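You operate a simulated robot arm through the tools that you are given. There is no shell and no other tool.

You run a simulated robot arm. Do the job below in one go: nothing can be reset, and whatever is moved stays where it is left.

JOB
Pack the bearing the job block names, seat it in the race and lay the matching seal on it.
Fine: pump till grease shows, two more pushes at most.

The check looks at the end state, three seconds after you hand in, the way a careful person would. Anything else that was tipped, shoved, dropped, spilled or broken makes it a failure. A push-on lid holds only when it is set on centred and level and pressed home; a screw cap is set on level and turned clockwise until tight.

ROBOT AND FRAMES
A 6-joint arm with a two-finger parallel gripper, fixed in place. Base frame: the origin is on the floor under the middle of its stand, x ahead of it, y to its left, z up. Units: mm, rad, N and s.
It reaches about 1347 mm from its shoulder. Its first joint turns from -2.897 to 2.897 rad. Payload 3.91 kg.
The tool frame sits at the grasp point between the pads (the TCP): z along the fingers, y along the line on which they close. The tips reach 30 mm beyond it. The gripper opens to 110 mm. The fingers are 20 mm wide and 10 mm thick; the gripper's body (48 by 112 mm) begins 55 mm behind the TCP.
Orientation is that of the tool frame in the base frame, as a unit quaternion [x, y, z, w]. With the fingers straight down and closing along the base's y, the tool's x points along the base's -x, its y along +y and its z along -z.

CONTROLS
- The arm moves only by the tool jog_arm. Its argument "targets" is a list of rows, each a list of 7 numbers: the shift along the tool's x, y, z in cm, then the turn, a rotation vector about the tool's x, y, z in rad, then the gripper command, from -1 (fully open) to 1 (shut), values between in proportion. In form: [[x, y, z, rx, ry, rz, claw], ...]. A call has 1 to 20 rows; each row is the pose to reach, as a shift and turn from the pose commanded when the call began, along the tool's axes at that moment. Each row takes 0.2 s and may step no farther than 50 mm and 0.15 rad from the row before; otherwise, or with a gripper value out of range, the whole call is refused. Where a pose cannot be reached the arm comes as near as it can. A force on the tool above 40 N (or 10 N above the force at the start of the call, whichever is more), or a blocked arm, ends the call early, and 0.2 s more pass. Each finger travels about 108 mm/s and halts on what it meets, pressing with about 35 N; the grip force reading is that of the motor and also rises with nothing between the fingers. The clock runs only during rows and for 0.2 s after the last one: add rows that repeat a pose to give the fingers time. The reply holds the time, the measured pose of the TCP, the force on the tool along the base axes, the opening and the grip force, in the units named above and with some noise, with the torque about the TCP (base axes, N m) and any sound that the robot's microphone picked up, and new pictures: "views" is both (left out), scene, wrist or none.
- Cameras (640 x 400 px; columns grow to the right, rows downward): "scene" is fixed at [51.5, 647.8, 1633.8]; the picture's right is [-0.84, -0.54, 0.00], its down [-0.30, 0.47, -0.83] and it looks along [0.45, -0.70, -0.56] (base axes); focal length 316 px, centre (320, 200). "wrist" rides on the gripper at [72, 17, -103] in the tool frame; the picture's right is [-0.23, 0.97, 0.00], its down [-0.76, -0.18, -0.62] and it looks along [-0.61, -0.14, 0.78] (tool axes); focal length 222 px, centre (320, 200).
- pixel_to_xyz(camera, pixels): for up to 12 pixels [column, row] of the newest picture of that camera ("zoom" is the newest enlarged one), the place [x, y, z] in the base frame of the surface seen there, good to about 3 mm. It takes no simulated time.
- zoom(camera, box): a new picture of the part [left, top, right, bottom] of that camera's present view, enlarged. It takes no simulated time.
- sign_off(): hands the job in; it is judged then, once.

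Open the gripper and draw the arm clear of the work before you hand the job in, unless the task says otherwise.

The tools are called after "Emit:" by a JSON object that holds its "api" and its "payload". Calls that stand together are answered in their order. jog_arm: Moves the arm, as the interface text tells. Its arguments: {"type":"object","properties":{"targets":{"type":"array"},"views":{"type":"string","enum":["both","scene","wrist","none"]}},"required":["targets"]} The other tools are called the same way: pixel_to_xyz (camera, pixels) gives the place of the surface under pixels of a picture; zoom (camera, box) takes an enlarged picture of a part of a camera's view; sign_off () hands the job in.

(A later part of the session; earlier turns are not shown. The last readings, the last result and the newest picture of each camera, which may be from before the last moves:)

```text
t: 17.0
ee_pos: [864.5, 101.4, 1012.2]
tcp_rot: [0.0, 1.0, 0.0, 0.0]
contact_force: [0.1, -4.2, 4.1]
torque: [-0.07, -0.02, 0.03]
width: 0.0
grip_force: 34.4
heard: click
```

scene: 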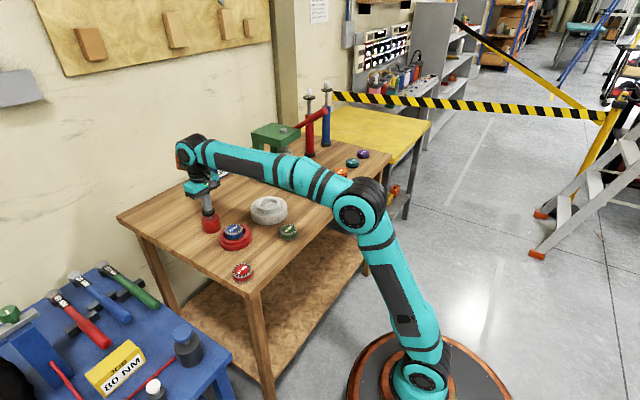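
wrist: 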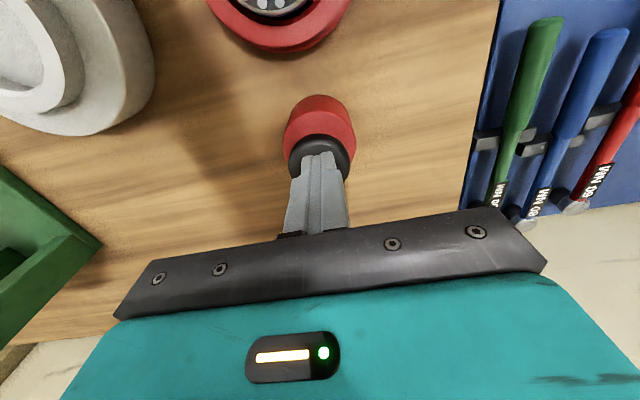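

A click was heard: one push done, at only ≈4 N. I look at the bearing for grease, then release the knob.

Emit:
{"api": "jog_arm", "payload": {"targets": [[0, 0, -1, 0, 0, 0, 1], [0, 0, -2, 0, 0, 0, 1], [0, 0, -3.0, 0, 0, 0, 1], [0, 0, -3.0, 0, 0, 0, 1]]}}

Emit:
{"api": "zoom", "payload": {"camera": "scene", "box": [190, 200, 262, 250]}}

Emit:
{"api": "zoom", "payload": {"camera": "scene", "box": [215, 215, 255, 250]}}

```text
t: 18.0
ee_pos: [865.2, 101.2, 1042.2]
tcp_rot: [0.0, 1.0, 0.0, 0.001]
contact_force: [1.0, -0.1, -1.0]
torque: [0.0, 0.05, 0.01]
width: 0.0
grip_force: 35.4
```

scene: 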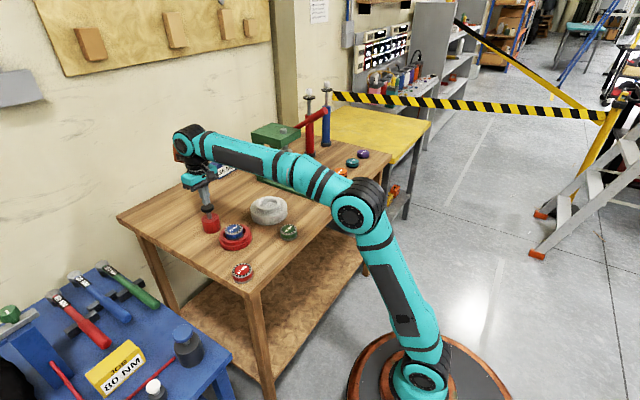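
wrist: 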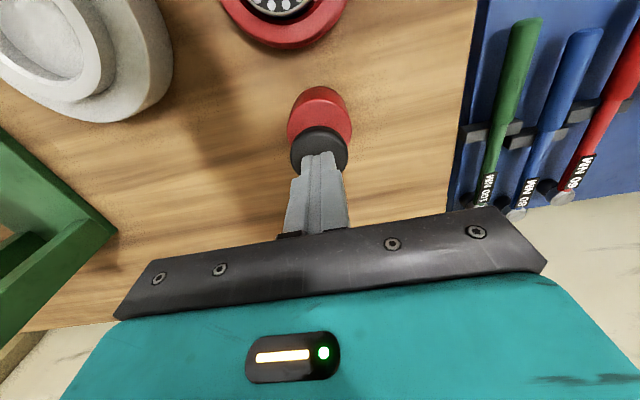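

```text
8.00 times, centred on (226, 225) of scene
```

zoom: 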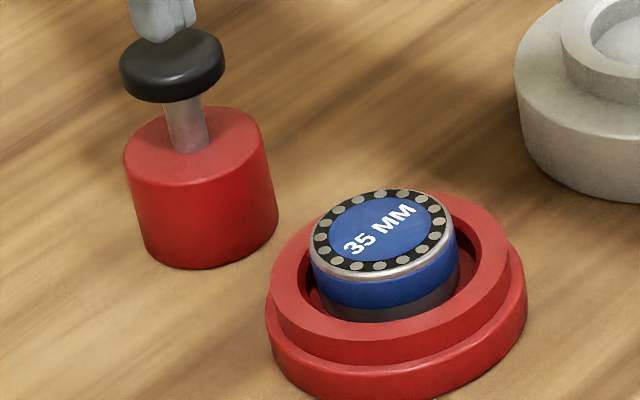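

```text
11.43 times, centred on (235, 232) of scene
```

zoom: 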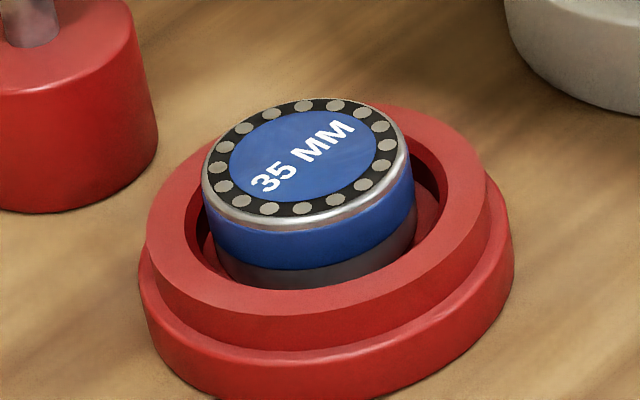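

No grease shows on the bearing yet, knob has returned. Second push, then look again.

Emit:
{"api": "jog_arm", "payload": {"targets": [[0, 0, 0.8, 0, 0, 0, 1], [0, 0, 1.2, 0, 0, 0, 1], [0, 0, 1.7, 0, 0, 0, 1], [0, 0, 2.2, 0, 0, 0, 1], [0, 0, 2.7, 0, 0, 0, 1], [0, 0, 3.0, 0, 0, 0, 1], [0, 0, 3.0, 0, 0, 0, 1], [0, 0, 2.0, 0, 0, 0, 1], [0, 0, 1.0, 0, 0, 0, 1], [0, 0, 0, 0, 0, 0, 1], [0, 0, 0, 0, 0, 0, 1]]}}

Emit:
{"api": "zoom", "payload": {"camera": "scene", "box": [190, 200, 262, 250]}}

Emit:
{"api": "zoom", "payload": {"camera": "scene", "box": [215, 215, 255, 250]}}

```text
t: 20.4
ee_pos: [865.8, 102.2, 1041.9]
tcp_rot: [0.001, 1.0, 0.0, 0.0]
contact_force: [0.0, 1.0, -0.3]
torque: [0.0, 0.0, 0.0]
width: 0.2
grip_force: 35.2
heard: click
```

scene: 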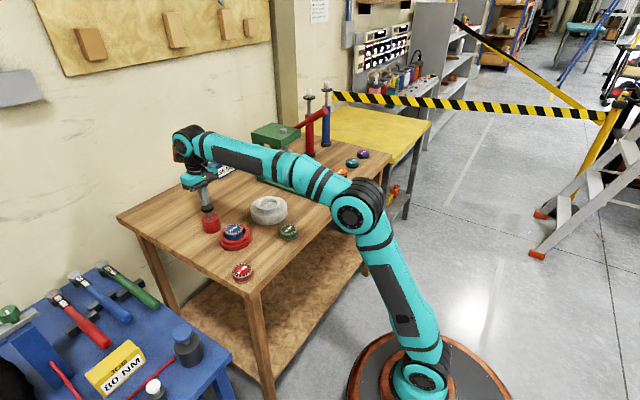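
wrist: 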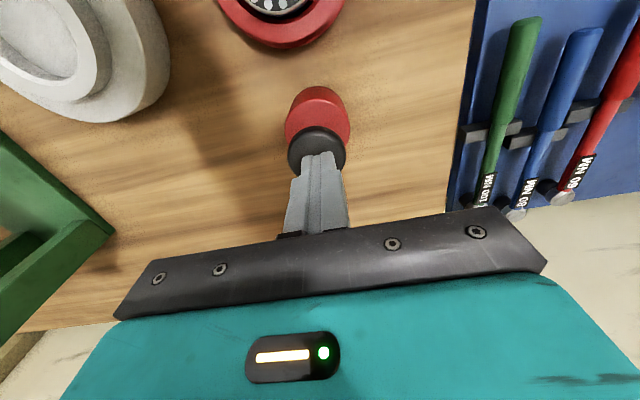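

```text
8.00 times, centred on (226, 225) of scene
```

zoom: 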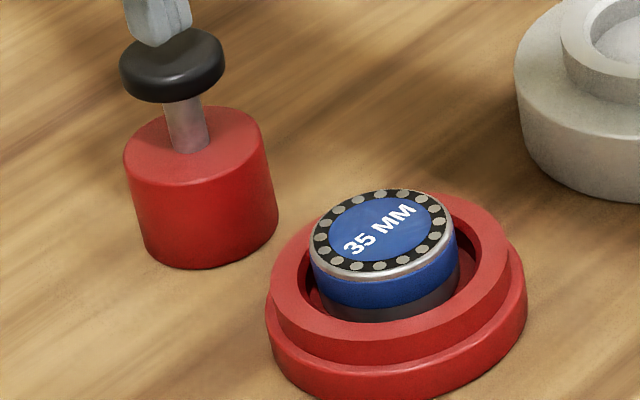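

```text
11.43 times, centred on (235, 232) of scene
```

zoom: 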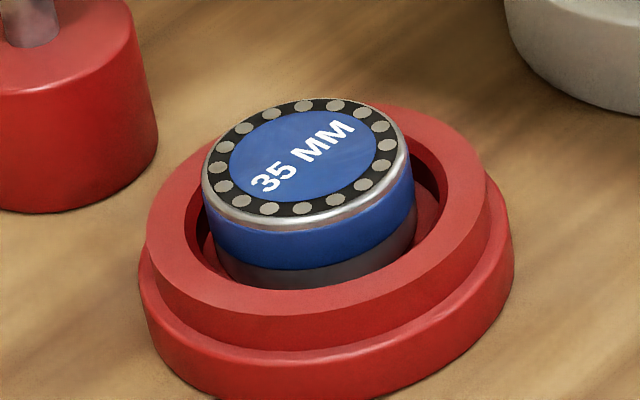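

Still no grease visible around the balls. Third push.

Emit:
{"api": "jog_arm", "payload": {"targets": [[0, 0, 0.8, 0, 0, 0, 1], [0, 0, 1.2, 0, 0, 0, 1], [0, 0, 1.7, 0, 0, 0, 1], [0, 0, 2.2, 0, 0, 0, 1], [0, 0, 2.7, 0, 0, 0, 1], [0, 0, 3.0, 0, 0, 0, 1], [0, 0, 3.0, 0, 0, 0, 1], [0, 0, 2.0, 0, 0, 0, 1], [0, 0, 1.0, 0, 0, 0, 1], [0, 0, 0, 0, 0, 0, 1], [0, 0, 0, 0, 0, 0, 1]], "views": "scene"}}

Emit:
{"api": "zoom", "payload": {"camera": "scene", "box": [190, 200, 262, 250]}}

Emit:
{"api": "zoom", "payload": {"camera": "scene", "box": [215, 215, 255, 250]}}

```text
t: 22.8
ee_pos: [863.1, 103.3, 1041.8]
tcp_rot: [0.0, 1.0, 0.0, 0.0]
contact_force: [0.1, -0.1, 0.1]
torque: [-0.01, 0.03, -0.03]
width: 0.0
grip_force: 35.1
heard: click
```

scene: 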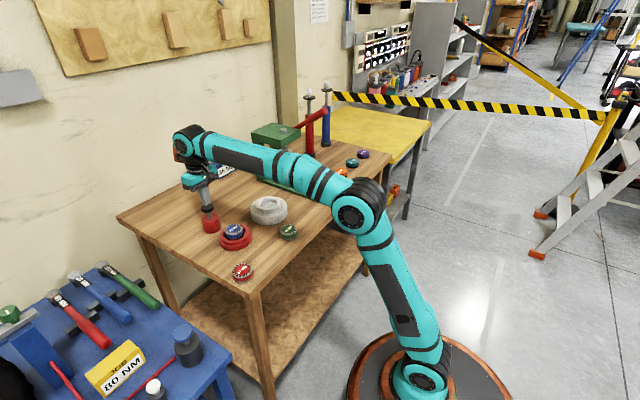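

```text
8.00 times, centred on (226, 225) of scene
```

zoom: 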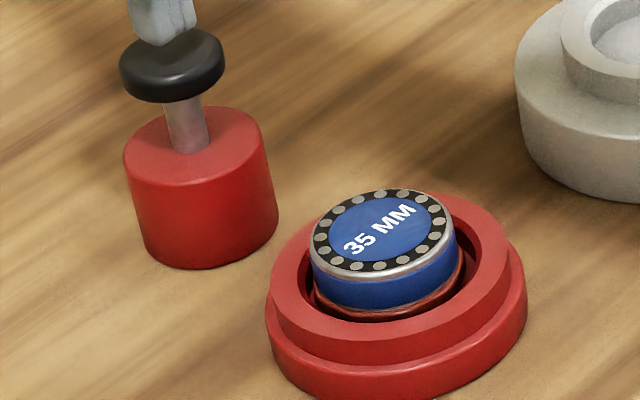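

```text
11.43 times, centred on (235, 232) of scene
```

zoom: 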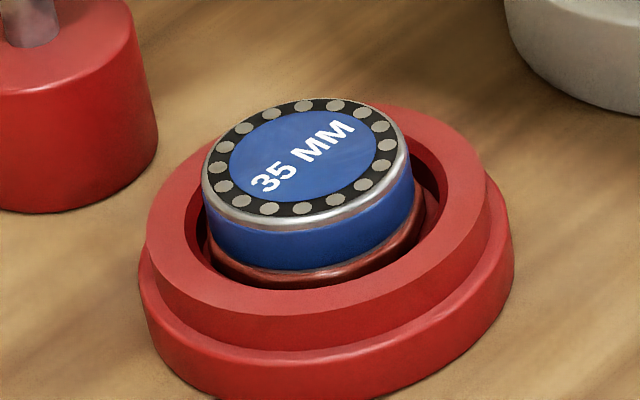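

After push three a glossy dark-red ring has appeared round the bearing's foot at about (236,240). I back off to see it clearly with the wrist camera before deciding on more.

Emit:
{"api": "jog_arm", "payload": {"targets": [[1, 0, -2, 0, 0, 0, 1], [4, 0, -4, 0, 0, 0, 1], [8, 0, -5, 0, 0, 0, 1], [11.5, 0, -5.5, 0, 0, 0, 1], [11.5, 0, -5.5, 0, 0, 0, 1]]}}

Emit:
{"api": "zoom", "payload": {"camera": "wrist", "box": [270, 40, 380, 150]}}

Emit:
{"api": "zoom", "payload": {"camera": "scene", "box": [220, 218, 252, 248]}}

```text
t: 24.0
ee_pos: [747.2, 99.7, 1098.9]
tcp_rot: [0.0, 1.0, 0.0, 0.0]
contact_force: [-0.3, 0.6, -0.3]
torque: [-0.02, 0.02, 0.0]
width: 0.0
grip_force: 35.4
```

scene: 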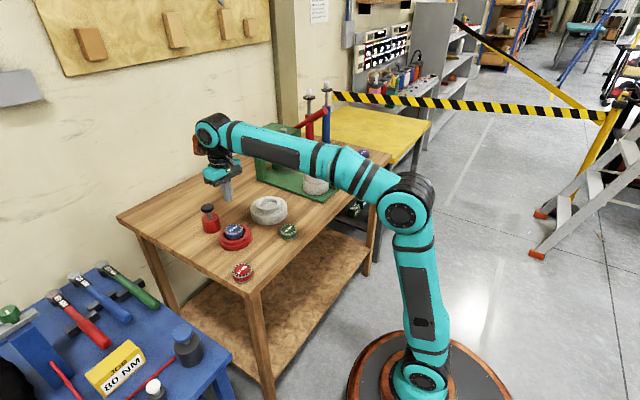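
wrist: 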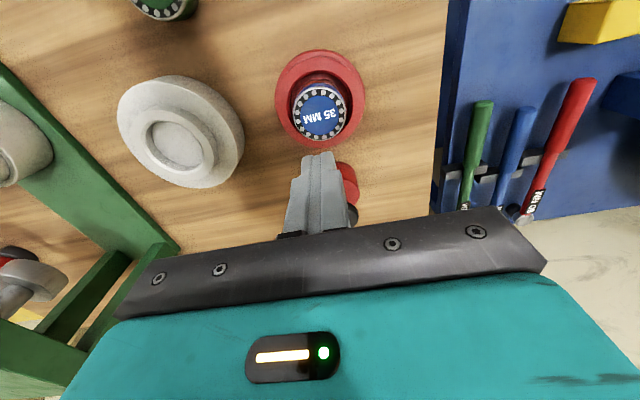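

```text
3.64 times, centred on (325, 95) of wrist
```

zoom: 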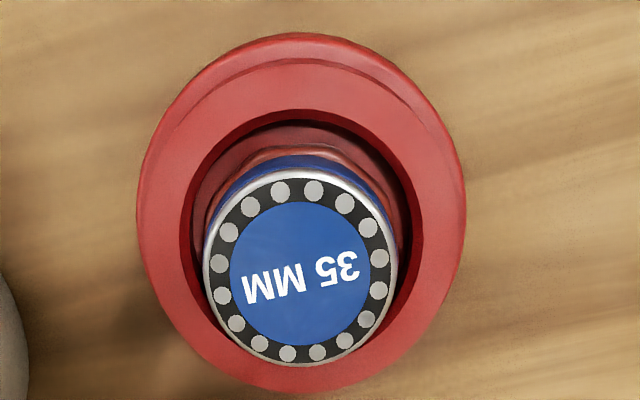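

```text
13.33 times, centred on (236, 233) of scene
```

zoom: 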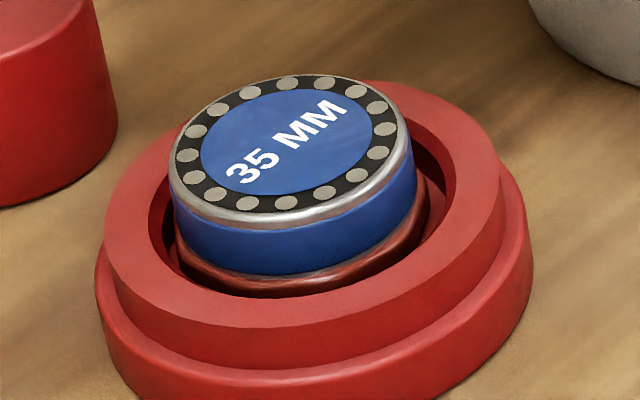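

The ring is grease squeezed out all around the bearing, so I stop pumping at three. Now I fit the race's recess centre precisely from both cameras.

Emit:
{"api": "zoom", "payload": {"camera": "wrist", "box": [115, 75, 245, 190]}}

Emit:
{"api": "zoom", "payload": {"camera": "scene", "box": [248, 190, 290, 230]}}

```text
3.48 times, centred on (180, 132) of wrist
```

zoom: 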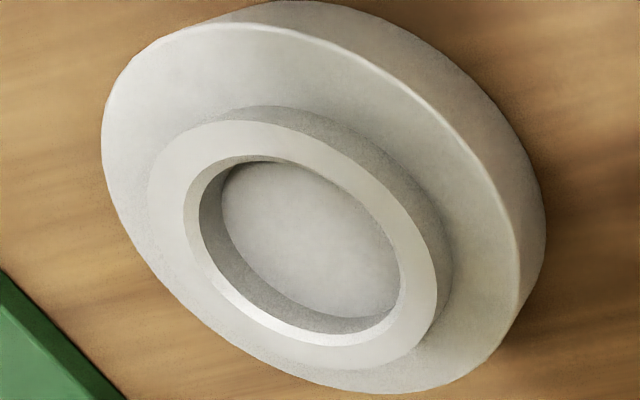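

```text
10.00 times, centred on (269, 210) of scene
```

zoom: 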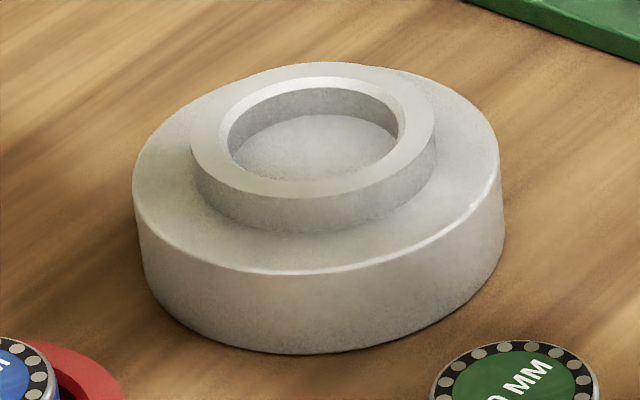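

I query points around the race's top ring in the scene zoom.

Emit:
{"api": "pixel_to_xyz", "payload": {"camera": "zoom", "pixels": [[193, 142], [432, 126], [305, 196], [320, 66], [215, 95], [410, 165], [225, 180], [400, 85], [310, 135], [280, 150], [350, 140], [315, 160]]}}

Emit:
{"api": "pixel_to_xyz", "payload": {"camera": "wrist", "pixels": [[131.5, 128], [211, 154], [163, 110], [180, 180], [136, 150], [200, 128], [146, 114], [204, 178], [150, 140], [180, 150], [175, 135], [165, 145]]}}

```text
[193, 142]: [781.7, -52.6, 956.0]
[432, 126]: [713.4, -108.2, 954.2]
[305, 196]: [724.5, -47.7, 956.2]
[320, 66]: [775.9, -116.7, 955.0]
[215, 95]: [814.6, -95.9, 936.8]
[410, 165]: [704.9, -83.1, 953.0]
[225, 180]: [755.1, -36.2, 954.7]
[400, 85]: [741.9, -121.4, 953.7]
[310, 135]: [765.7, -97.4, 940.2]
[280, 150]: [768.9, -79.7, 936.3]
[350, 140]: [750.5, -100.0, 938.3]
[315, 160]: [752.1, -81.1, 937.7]
```

```text
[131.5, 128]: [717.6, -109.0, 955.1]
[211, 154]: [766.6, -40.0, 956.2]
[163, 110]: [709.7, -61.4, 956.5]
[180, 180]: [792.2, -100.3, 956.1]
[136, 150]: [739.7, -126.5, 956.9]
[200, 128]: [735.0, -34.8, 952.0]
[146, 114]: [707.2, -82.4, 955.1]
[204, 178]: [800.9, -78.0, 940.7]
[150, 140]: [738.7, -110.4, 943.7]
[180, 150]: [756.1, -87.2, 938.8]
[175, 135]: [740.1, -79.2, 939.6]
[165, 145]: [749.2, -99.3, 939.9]
```

Race centre fits ≈(750,-80.5), recess Ø≈62, floor ≈938.5, rim ≈955. Now the bearing's present centre in the cup.

Emit:
{"api": "pixel_to_xyz", "payload": {"camera": "wrist", "pixels": [[319.5, 113], [294, 114], [345, 112], [319, 88], [320, 138], [302, 96], [338, 131], [301, 131], [338, 96]]}}

Emit:
{"api": "pixel_to_xyz", "payload": {"camera": "scene", "pixels": [[225, 232], [242.5, 229], [235, 224.5], [233, 234.5], [234, 229.5]]}}

```text
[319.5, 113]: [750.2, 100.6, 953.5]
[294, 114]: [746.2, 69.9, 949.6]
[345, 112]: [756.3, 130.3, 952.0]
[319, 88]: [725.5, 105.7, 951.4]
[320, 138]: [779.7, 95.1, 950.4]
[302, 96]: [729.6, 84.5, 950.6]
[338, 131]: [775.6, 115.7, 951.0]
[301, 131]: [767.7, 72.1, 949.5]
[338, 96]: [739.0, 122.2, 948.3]
```

```text
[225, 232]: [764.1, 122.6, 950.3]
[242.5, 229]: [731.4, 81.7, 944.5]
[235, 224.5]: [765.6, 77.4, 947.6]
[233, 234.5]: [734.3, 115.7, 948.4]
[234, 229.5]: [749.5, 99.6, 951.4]
```

Bearing centre ≈(752,100). I open, go down over it with tips staying above the cup rim, and grip.

Emit:
{"api": "jog_arm", "payload": {"targets": [[0, -0.2, 0, 0, 0, 0, 0], [-0.1, -0.25, 0, 0, 0, 0, -0.75], [-0.1, -0.25, 0, 0, 0, 0, -0.75], [-0.1, -0.25, 0, 0, 0, 0, -0.75], [-0.1, -0.25, 3, 0, 0, 0, -0.75], [-0.1, -0.25, 6, 0, 0, 0, -0.75], [-0.1, -0.25, 9, 0, 0, 0, -0.75], [-0.1, -0.25, 11.5, 0, 0, 0, -0.75], [-0.1, -0.25, 12.6, 0, 0, 0, -0.75], [-0.1, -0.25, 12.6, 0, 0, 0, -0.75]]}}

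```text
t: 26.2
ee_pos: [749.1, 98.7, 971.9]
tcp_rot: [0.0, 1.0, 0.0, 0.0]
contact_force: [-0.2, -0.1, 0.2]
torque: [0.03, -0.01, -0.01]
width: 96.4
grip_force: 0.0
```

scene: 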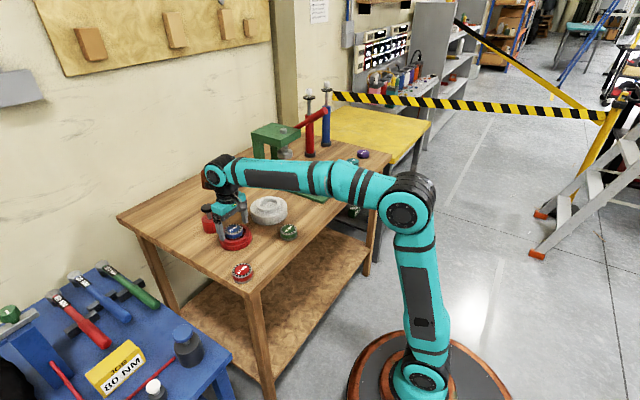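
wrist: 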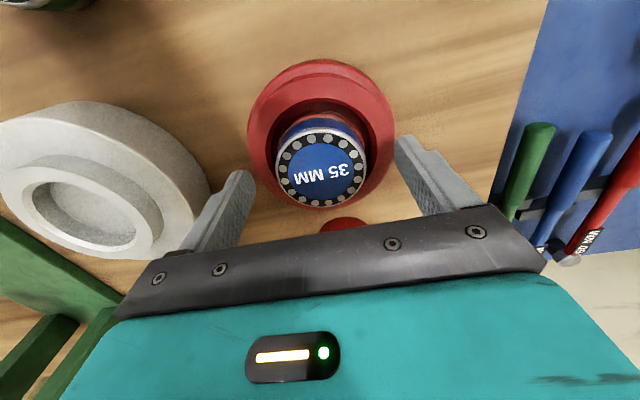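

The bearing is between the open fingers, tips above the cup rim. I close on it and lift slowly.

Emit:
{"api": "jog_arm", "payload": {"targets": [[0, 0, 0, 0, 0, 0, -0.3], [0, 0, 0, 0, 0, 0, 0.1], [0, 0, 0, 0, 0, 0, 0.4], [0, 0, 0, 0, 0, 0, 0.4], [0, 0, 0, 0, 0, 0, 0.4], [0, 0, -1, 0, 0, 0, 0.4], [0, 0, -2.5, 0, 0, 0, 0.4], [0, 0, -4.5, 0, 0, 0, 0.4], [0, 0, -7, 0, 0, 0, 0.4], [0, 0, -9, 0, 0, 0, 0.4], [0, 0, -9, 0, 0, 0, 0.4]]}}

Emit:
{"api": "zoom", "payload": {"camera": "scene", "box": [205, 195, 269, 250]}}

Emit:
{"api": "zoom", "payload": {"camera": "wrist", "box": [256, 110, 384, 220]}}

```text
t: 28.6
ee_pos: [751.1, 98.4, 1060.9]
tcp_rot: [0.0, 1.0, 0.0, 0.0]
contact_force: [0.4, -1.3, -1.8]
torque: [0.0, -0.01, -0.01]
width: 58.9
grip_force: 34.8
```

scene: 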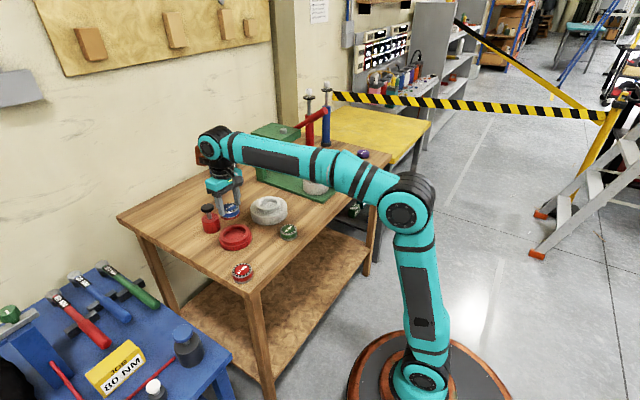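
wrist: 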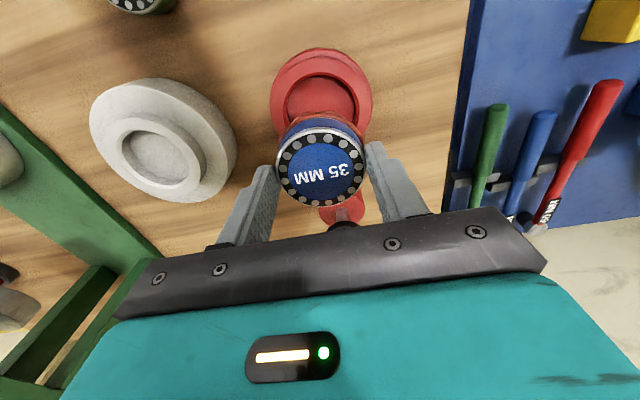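

```text
7.27 times, centred on (237, 222) of scene
```

zoom: 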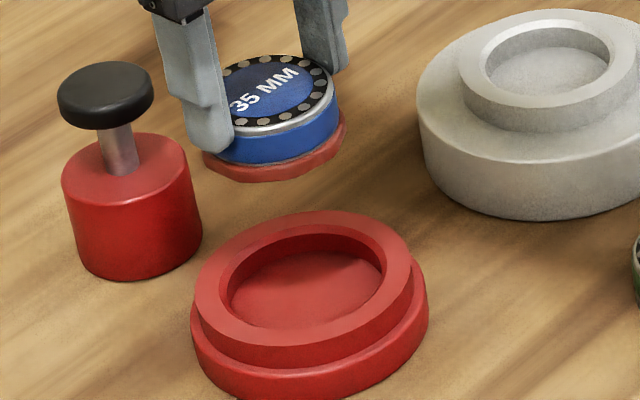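

```text
3.64 times, centred on (320, 165) of wrist
```

zoom: 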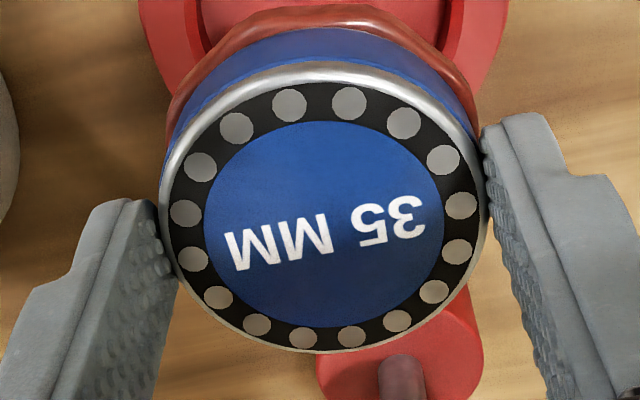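

Grease clings to the bearing and it hangs level. Before moving to the race at (750,-80.5), I check how far the green press is from that path.

Emit:
{"api": "pixel_to_xyz", "payload": {"camera": "scene", "pixels": [[257, 130], [262, 180], [256, 140], [275, 127], [300, 131], [310, 185], [258, 165], [268, 178]]}}

Emit:
{"api": "pixel_to_xyz", "payload": {"camera": "wrist", "pixels": [[277, 162], [365, 165], [322, 129], [319, 205], [320, 168], [292, 140], [352, 193], [288, 191], [352, 141], [300, 134], [340, 202]]}}

```text
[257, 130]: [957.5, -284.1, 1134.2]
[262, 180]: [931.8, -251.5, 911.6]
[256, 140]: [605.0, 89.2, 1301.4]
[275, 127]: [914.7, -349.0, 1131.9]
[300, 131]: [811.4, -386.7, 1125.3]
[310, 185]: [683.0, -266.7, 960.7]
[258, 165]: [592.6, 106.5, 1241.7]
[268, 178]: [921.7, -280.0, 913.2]
```

```text
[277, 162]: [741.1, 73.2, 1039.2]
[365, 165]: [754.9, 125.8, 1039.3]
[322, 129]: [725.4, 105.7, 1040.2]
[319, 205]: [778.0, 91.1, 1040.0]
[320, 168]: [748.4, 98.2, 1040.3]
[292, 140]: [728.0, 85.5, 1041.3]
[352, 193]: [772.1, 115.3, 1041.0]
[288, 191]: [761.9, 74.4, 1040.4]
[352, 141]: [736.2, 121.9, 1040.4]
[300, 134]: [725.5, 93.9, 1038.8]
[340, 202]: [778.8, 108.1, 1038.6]
```

The press is beyond y≈-250, well clear. I carry the bearing over the race, holding ≈15 mm above its rim.

Emit:
{"api": "jog_arm", "payload": {"targets": [[0, -2, 0, 0, 0, 0, 0.4], [0, -5, 0, 0, 0, 0, 0.4], [0, -8.5, 0, 0, 0, 0, 0.4], [0, -12, 0, 0, 0, 0, 0.4], [0, -15, 0, 0, 0, 0, 0.4], [0.05, -17, 0, 0, 0, 0, 0.4], [0.05, -18, 1, 0, 0, 0, 0.4], [0.05, -18, 2.5, 0, 0, 0, 0.4], [0.05, -18, 3.8, 0, 0, 0, 0.4], [0.05, -18, 3.8, 0, 0, 0, 0.4]]}}

Emit:
{"api": "zoom", "payload": {"camera": "wrist", "box": [220, 40, 420, 220]}}

Emit:
{"api": "zoom", "payload": {"camera": "scene", "box": [238, 185, 298, 235]}}

```text
t: 30.8
ee_pos: [750.4, -80.6, 1023.1]
tcp_rot: [0.001, 1.0, 0.0, 0.0]
contact_force: [0.0, 0.6, -3.1]
torque: [0.0, -0.03, 0.0]
width: 59.1
grip_force: 34.8
```

scene: 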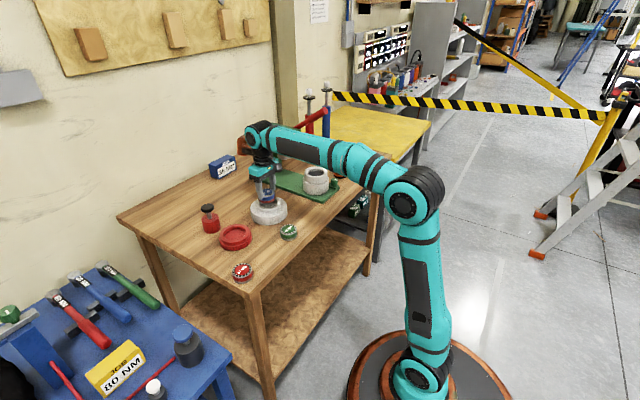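
wrist: 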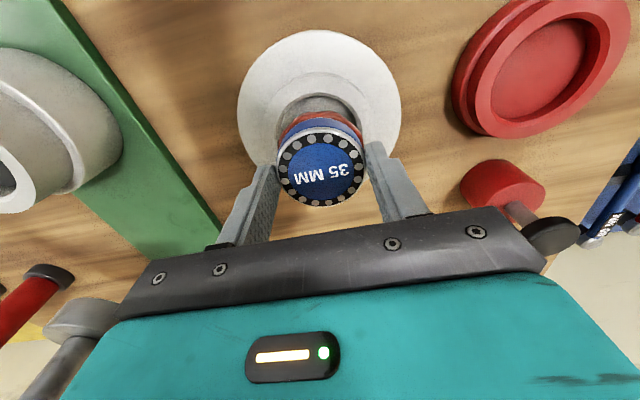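

```text
2.22 times, centred on (320, 130) of wrist
```

zoom: 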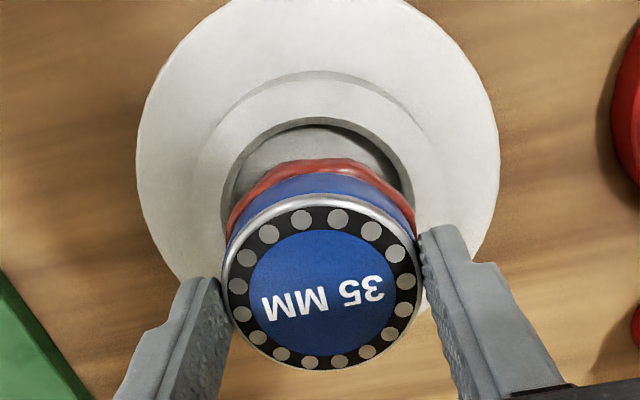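

```text
8.00 times, centred on (268, 210) of scene
```

zoom: 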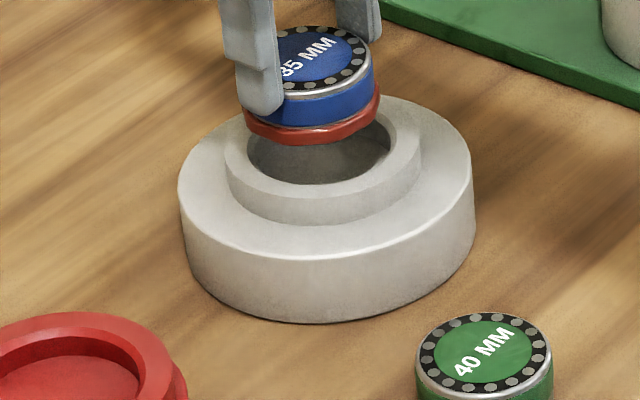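

The tool axis projects on column 320, and the flange looks nearly symmetric about it. I zoom tighter to measure both sideways and fore-aft alignment.

Emit:
{"api": "zoom", "payload": {"camera": "wrist", "box": [270, 60, 370, 122]}}

Emit:
{"api": "zoom", "payload": {"camera": "wrist", "box": [230, 25, 410, 140]}}

```text
6.40 times, centred on (320, 91) of wrist
```

zoom: 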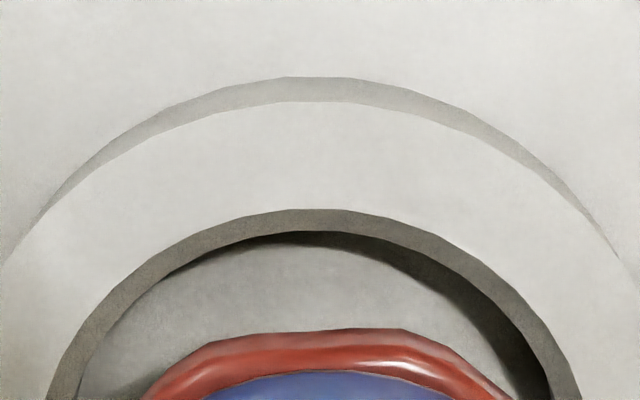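

```text
3.48 times, centred on (320, 82) of wrist
```

zoom: 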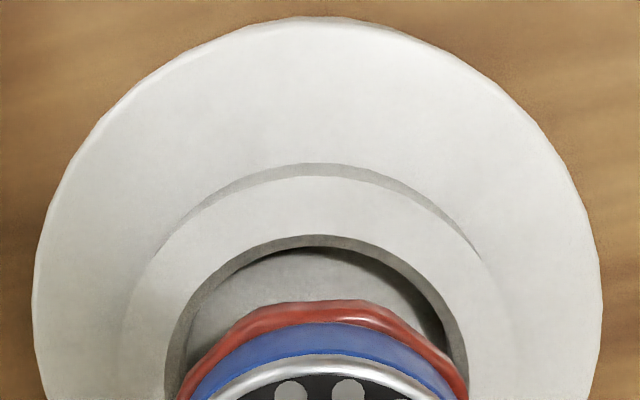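

Sideways it's within ≈0.6 mm. For the fore-aft direction I use the scene camera's columns, comparing the held bearing's edges with the race's edges.

Emit:
{"api": "zoom", "payload": {"camera": "scene", "box": [248, 186, 290, 212]}}

Emit:
{"api": "zoom", "payload": {"camera": "scene", "box": [246, 194, 292, 226]}}

```text
15.24 times, centred on (269, 199) of scene
```

zoom: 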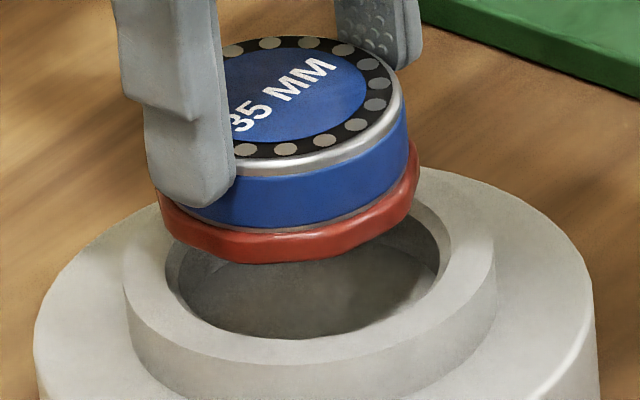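

```text
12.50 times, centred on (269, 210) of scene
```

zoom: 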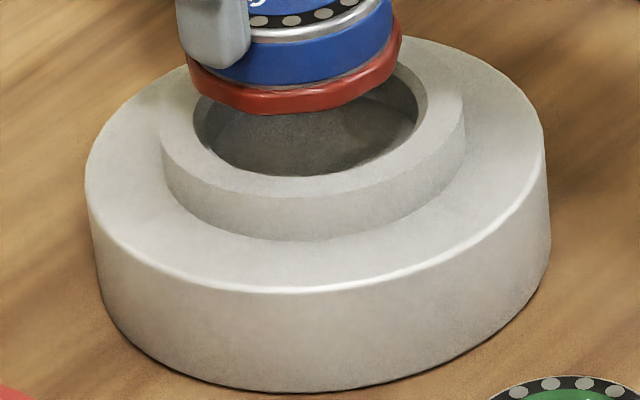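

Both cameras agree that the bearing sits ≈2 mm too far in +x and ≈0.6 mm in +y relative to the race. I correct this and lower to just above the rim.

Emit:
{"api": "jog_arm", "payload": {"targets": [[0.1, -0.03, 0.3, 0, 0, 0, 0.4], [0.2, -0.06, 0.8, 0, 0, 0, 0.4], [0.2, -0.06, 1.2, 0, 0, 0, 0.4], [0.2, -0.06, 1.2, 0, 0, 0, 0.4]]}}

Emit:
{"api": "zoom", "payload": {"camera": "scene", "box": [248, 190, 290, 216]}}

Emit:
{"api": "zoom", "payload": {"camera": "wrist", "box": [250, 50, 390, 137]}}

```text
t: 31.8
ee_pos: [747.6, -79.3, 1012.1]
tcp_rot: [0.0, 1.0, 0.0, 0.0]
contact_force: [-0.6, -0.6, -2.4]
torque: [0.01, -0.05, 0.01]
width: 59.0
grip_force: 35.3
```

scene: 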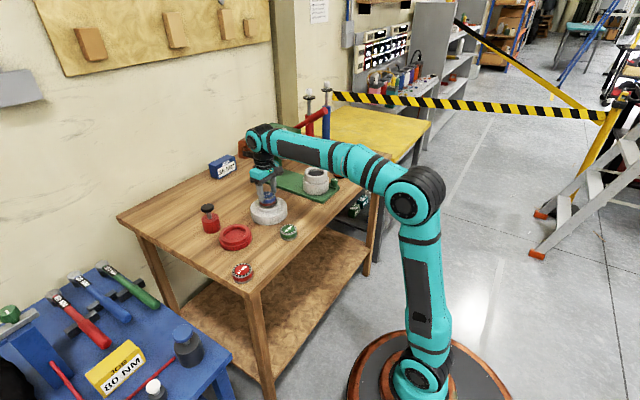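
wrist: 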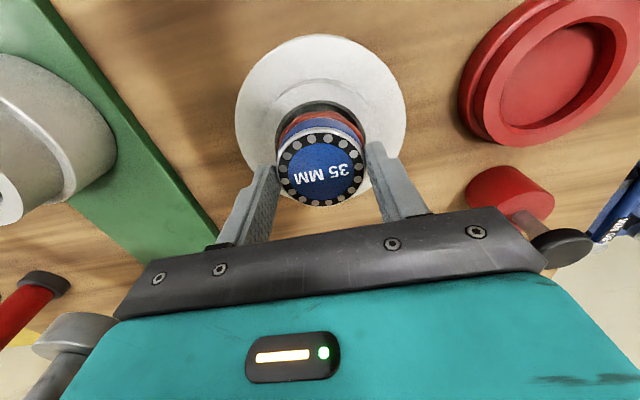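

```text
15.24 times, centred on (269, 203) of scene
```

zoom: 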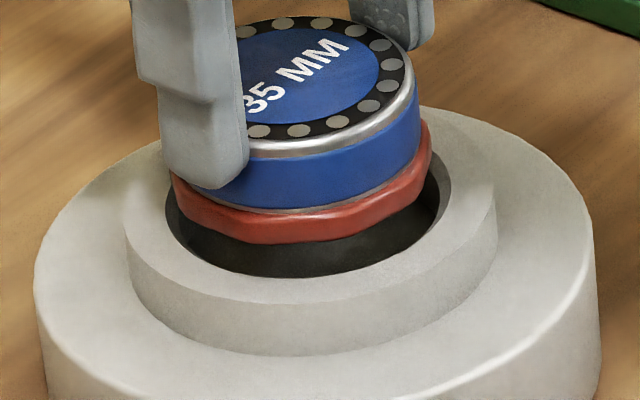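

```text
4.57 times, centred on (320, 94) of wrist
```

zoom: 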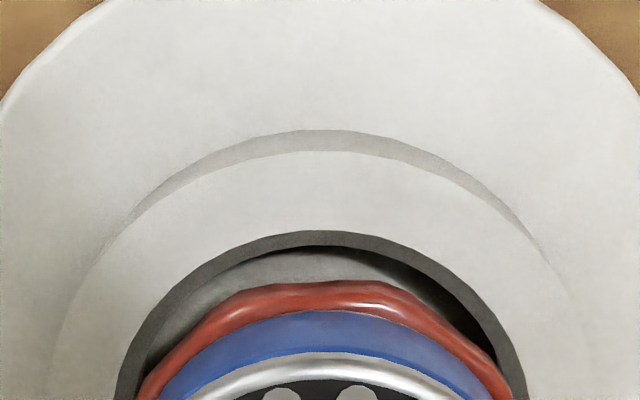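

Now scene columns match (bearing ≈302 vs expected 302) and the wrist view is symmetric. I lower 12 mm into the mouth in small steps and check the force.

Emit:
{"api": "jog_arm", "payload": {"targets": [[0, 0, 0.3, 0, 0, 0, 0.4], [0, 0, 0.6, 0, 0, 0, 0.4], [0, 0, 0.8, 0, 0, 0, 0.4], [0, 0, 1.0, 0, 0, 0, 0.4], [0, 0, 1.2, 0, 0, 0, 0.4], [0, 0, 1.2, 0, 0, 0, 0.4]]}}

Emit:
{"api": "zoom", "payload": {"camera": "scene", "box": [248, 190, 290, 216]}}

Emit:
{"api": "zoom", "payload": {"camera": "wrist", "box": [250, 60, 390, 147]}}

```text
t: 33.2
ee_pos: [749.0, -80.2, 998.3]
tcp_rot: [0.0, 1.0, 0.0, 0.0]
contact_force: [-0.5, -0.3, -2.3]
torque: [-0.04, -0.01, 0.03]
width: 59.1
grip_force: 35.0
```

scene: 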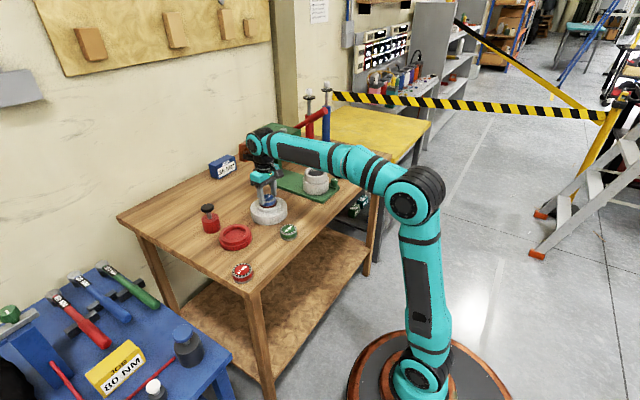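
wrist: 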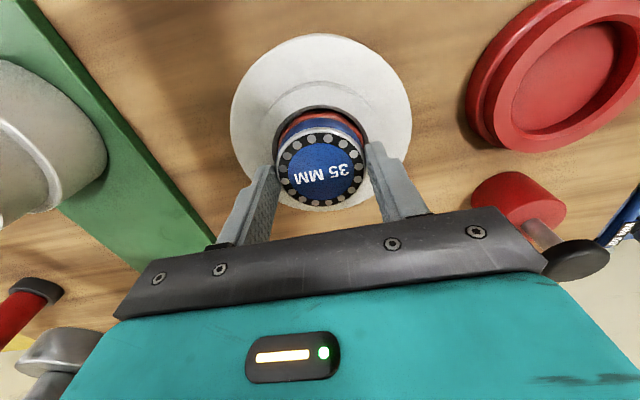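

```text
15.24 times, centred on (269, 203) of scene
```

zoom: 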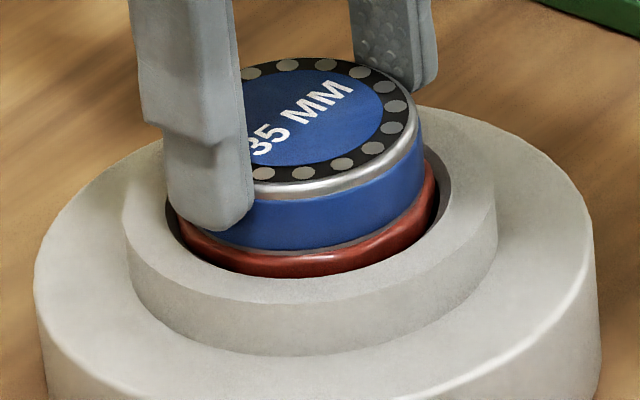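

```text
4.57 times, centred on (320, 104) of wrist
```

zoom: 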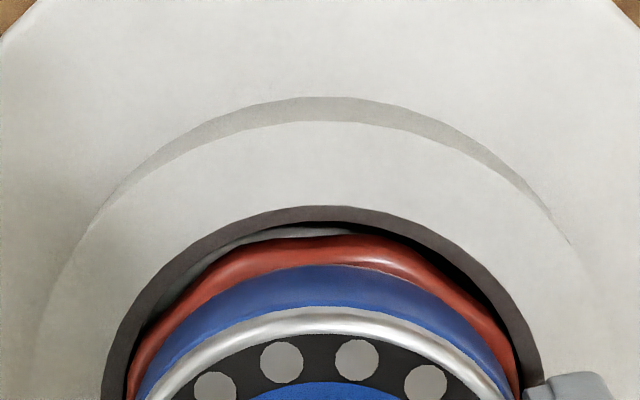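

It's entering cleanly with no contact force. I continue down slowly until it touches the floor.

Emit:
{"api": "jog_arm", "payload": {"targets": [[0, 0, 0.2, 0, 0, 0, 0.4], [0, 0, 0.4, 0, 0, 0, 0.4], [0, 0, 0.55, 0, 0, 0, 0.4], [0, 0, 0.7, 0, 0, 0, 0.4], [0, 0, 0.8, 0, 0, 0, 0.4], [0, 0, 0.8, 0, 0, 0, 0.4]]}}

Emit:
{"api": "zoom", "payload": {"camera": "scene", "box": [248, 190, 290, 216]}}

```text
t: 34.6
ee_pos: [747.5, -81.5, 991.2]
tcp_rot: [-0.001, 1.0, 0.0, 0.0]
contact_force: [-0.2, -0.5, -2.5]
torque: [-0.01, 0.04, -0.02]
width: 59.2
grip_force: 34.9
```

scene: 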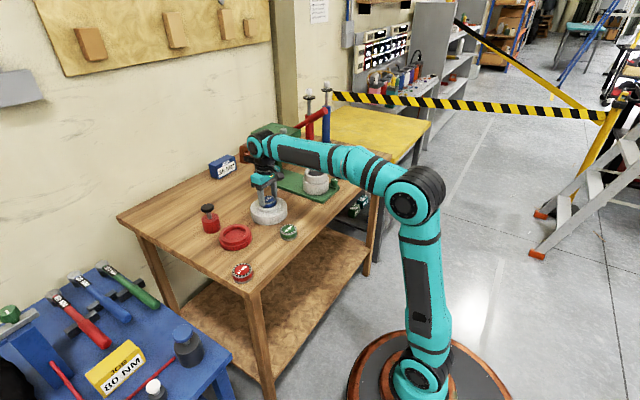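
wrist: 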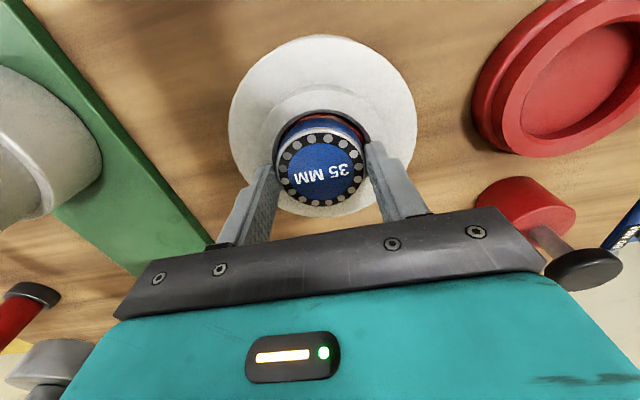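

```text
15.24 times, centred on (269, 203) of scene
```

zoom: 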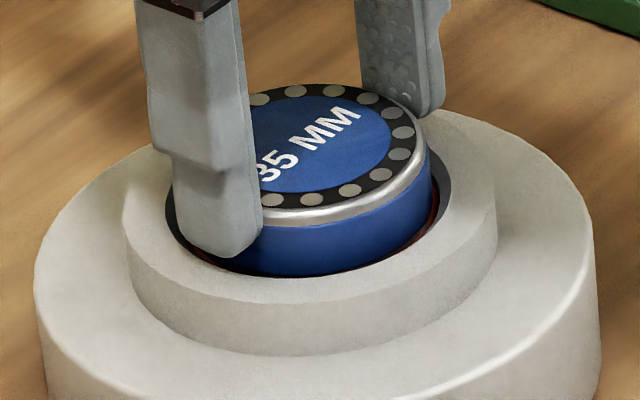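

Still free, bottom ≈1–2 mm above the floor. A few more 1 mm steps to touch.

Emit:
{"api": "jog_arm", "payload": {"targets": [[0, 0, 0.1, 0, 0, 0, 0.4], [0, 0, 0.15, 0, 0, 0, 0.4], [0, 0, 0.2, 0, 0, 0, 0.4], [0, 0, 0.2, 0, 0, 0, 0.4]], "views": "none"}}

```text
t: 35.6
ee_pos: [748.5, -80.1, 991.5]
tcp_rot: [0.0, 1.0, 0.0, 0.001]
contact_force: [6.8, -6.1, 24.6]
torque: [-0.17, -0.4, -0.12]
width: 59.0
grip_force: 34.9
```

24.6 N upward contact. I check whether this is the floor: bearing top height versus the rim.

Emit:
{"api": "zoom", "payload": {"camera": "scene", "box": [248, 190, 290, 216]}}

Emit:
{"api": "zoom", "payload": {"camera": "wrist", "box": [250, 80, 390, 215]}}

Emit:
{"api": "pixel_to_xyz", "payload": {"camera": "wrist", "pixels": [[320, 140], [320, 170], [300, 150], [340, 150], [320, 195], [320, 90], [300, 95], [340, 95], [310, 165], [330, 165], [286, 165], [354, 165]]}}

```text
15.24 times, centred on (269, 203) of scene
```

zoom: 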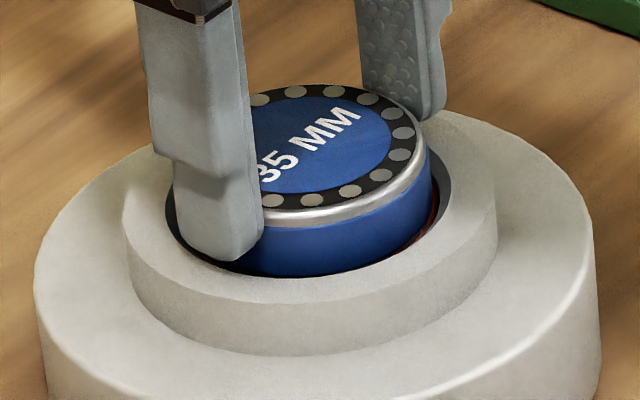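

```text
2.96 times, centred on (320, 148) of wrist
```

zoom: 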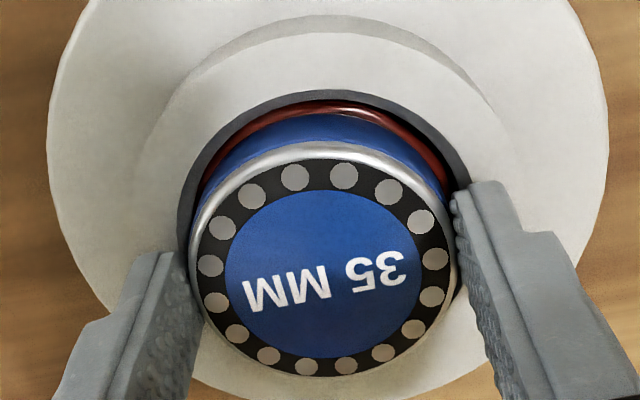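

```text
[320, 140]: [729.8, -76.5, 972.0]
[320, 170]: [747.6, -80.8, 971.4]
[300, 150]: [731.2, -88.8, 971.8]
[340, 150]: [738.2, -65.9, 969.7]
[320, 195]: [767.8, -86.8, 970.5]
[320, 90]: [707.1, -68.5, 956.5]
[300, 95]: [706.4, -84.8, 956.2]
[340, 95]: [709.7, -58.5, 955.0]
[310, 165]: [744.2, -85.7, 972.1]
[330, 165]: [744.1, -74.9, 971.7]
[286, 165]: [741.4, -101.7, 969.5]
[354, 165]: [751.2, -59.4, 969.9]
```

Bearing top ≈971, rim 955.5, and the floor ≈939 — it's on (or within a millimetre of) the floor. I relax the push, open, and rise.

Emit:
{"api": "jog_arm", "payload": {"targets": [[0, 0, -0.1, 0, 0, 0, 0.4], [0, 0, -0.1, 0, 0, 0, 0.2], [0, 0, -0.1, 0, 0, 0, -0.15], [0, 0, -0.1, 0, 0, 0, -0.3], [0, 0, -0.1, 0, 0, 0, -0.45], [0, 0, -0.1, 0, 0, 0, -0.6], [0, 0, -0.1, 0, 0, 0, -0.6], [0, 0, -1.5, 0, 0, 0, -0.6], [0, 0, -4, 0, 0, 0, -0.6], [0, 0, -8, 0, 0, 0, -0.6], [0, 0, -11, 0, 0, 0, -0.6], [0, 0, -11, 0, 0, 0, -0.6]]}}

Emit:
{"api": "zoom", "payload": {"camera": "scene", "box": [248, 190, 290, 216]}}

Emit:
{"api": "zoom", "payload": {"camera": "wrist", "box": [240, 30, 400, 190]}}

```text
t: 38.2
ee_pos: [746.3, -78.3, 1100.2]
tcp_rot: [0.0, 1.0, 0.0, 0.0]
contact_force: [-0.8, -0.4, 0.7]
torque: [0.0, 0.01, 0.02]
width: 87.9
grip_force: 0.1
```

scene: 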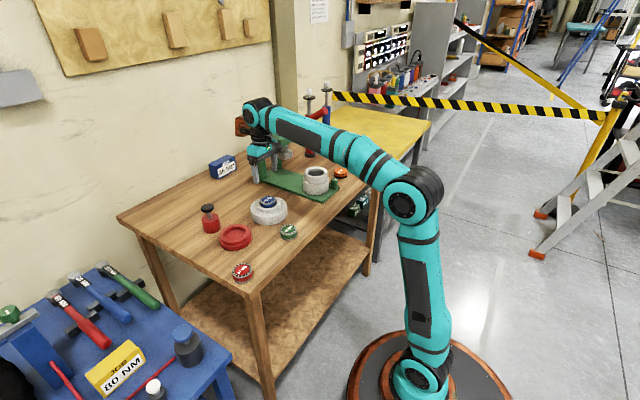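
wrist: 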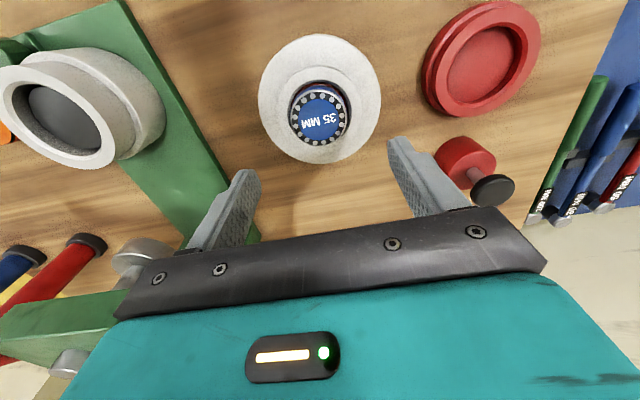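

```text
15.24 times, centred on (269, 203) of scene
```

zoom: 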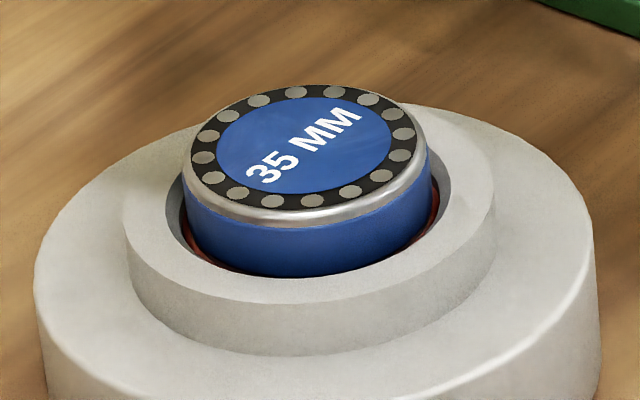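

```text
2.50 times, centred on (320, 110) of wrist
```

zoom: 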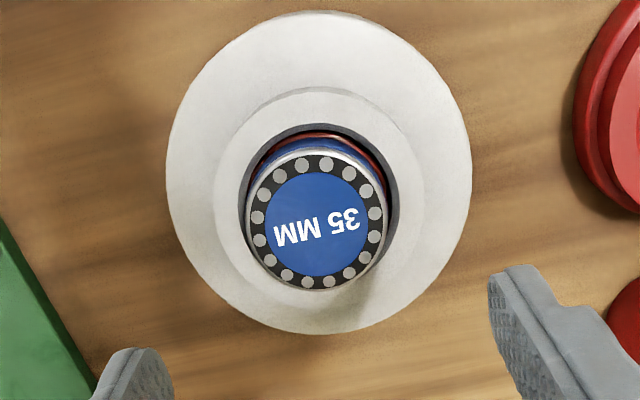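

The bearing sits level in the race. I close the fingers and press lightly on its middle to be sure it is home.

Emit:
{"api": "jog_arm", "payload": {"targets": [[0, 0, 0, 0, 0, 0, 0.2], [0, 0, 1, 0, 0, 0, 1], [0, 0, 4, 0, 0, 0, 1], [0, 0, 7, 0, 0, 0, 1], [0, 0, 9, 0, 0, 0, 1], [0, 0, 9.5, 0, 0, 0, 1], [0, 0, 9.7, 0, 0, 0, 1], [0, 0, 9.8, 0, 0, 0, 1], [0, 0, 9.9, 0, 0, 0, 1], [0, 0, 10.0, 0, 0, 0, 1], [0, 0, 10.0, 0, 0, 0, 1]], "views": "none"}}

```text
t: 40.6
ee_pos: [748.2, -80.6, 999.8]
tcp_rot: [-0.001, 1.0, 0.0, 0.001]
contact_force: [2.5, 0.3, 8.1]
torque: [0.02, -0.06, 0.01]
width: 0.2
grip_force: 34.4
```

Contact at 8 N with tips near z≈970. I press about 2 mm more for ≈20–25 N, then retreat.

Emit:
{"api": "jog_arm", "payload": {"targets": [[0, 0, 0.1, 0, 0, 0, 1], [0, 0, 0.15, 0, 0, 0, 1], [0, 0, 0.15, 0, 0, 0, 1]], "views": "none"}}

Emit:
{"api": "jog_arm", "payload": {"targets": [[0, 0, -0.5, 0, 0, 0, 1], [0, 0, -3, 0, 0, 0, 1], [0, 0, -7, 0, 0, 0, 1], [0, 0, -10, 0, 0, 0, 1], [0, 0, -10, 0, 0, 0, 1]]}}

Emit:
{"api": "zoom", "payload": {"camera": "scene", "box": [248, 190, 290, 216]}}

```text
t: 41.4
ee_pos: [747.6, -81.1, 1000.4]
tcp_rot: [0.0, 1.0, 0.0, 0.001]
contact_force: [1.3, 5.2, 23.8]
torque: [0.19, 0.04, 0.04]
width: 0.1
grip_force: 34.9
```

```text
t: 42.6
ee_pos: [747.2, -81.0, 1097.9]
tcp_rot: [0.001, 1.0, 0.0, -0.001]
contact_force: [-0.9, -0.4, -0.6]
torque: [0.0, -0.01, 0.01]
width: 0.0
grip_force: 34.9
```

scene: 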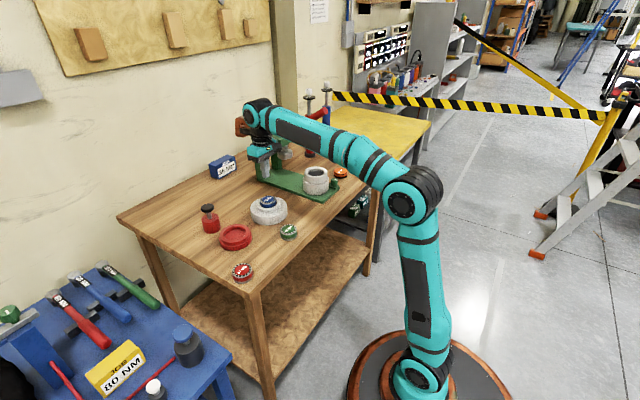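
wrist: 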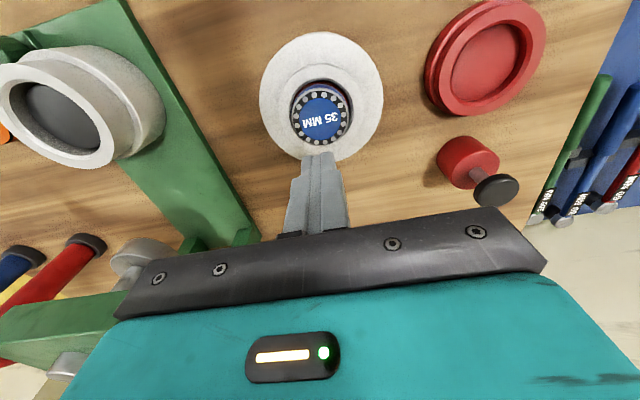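

```text
15.24 times, centred on (269, 203) of scene
```

zoom: 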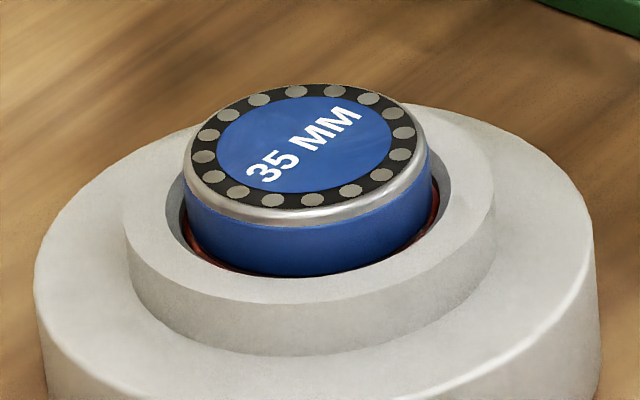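

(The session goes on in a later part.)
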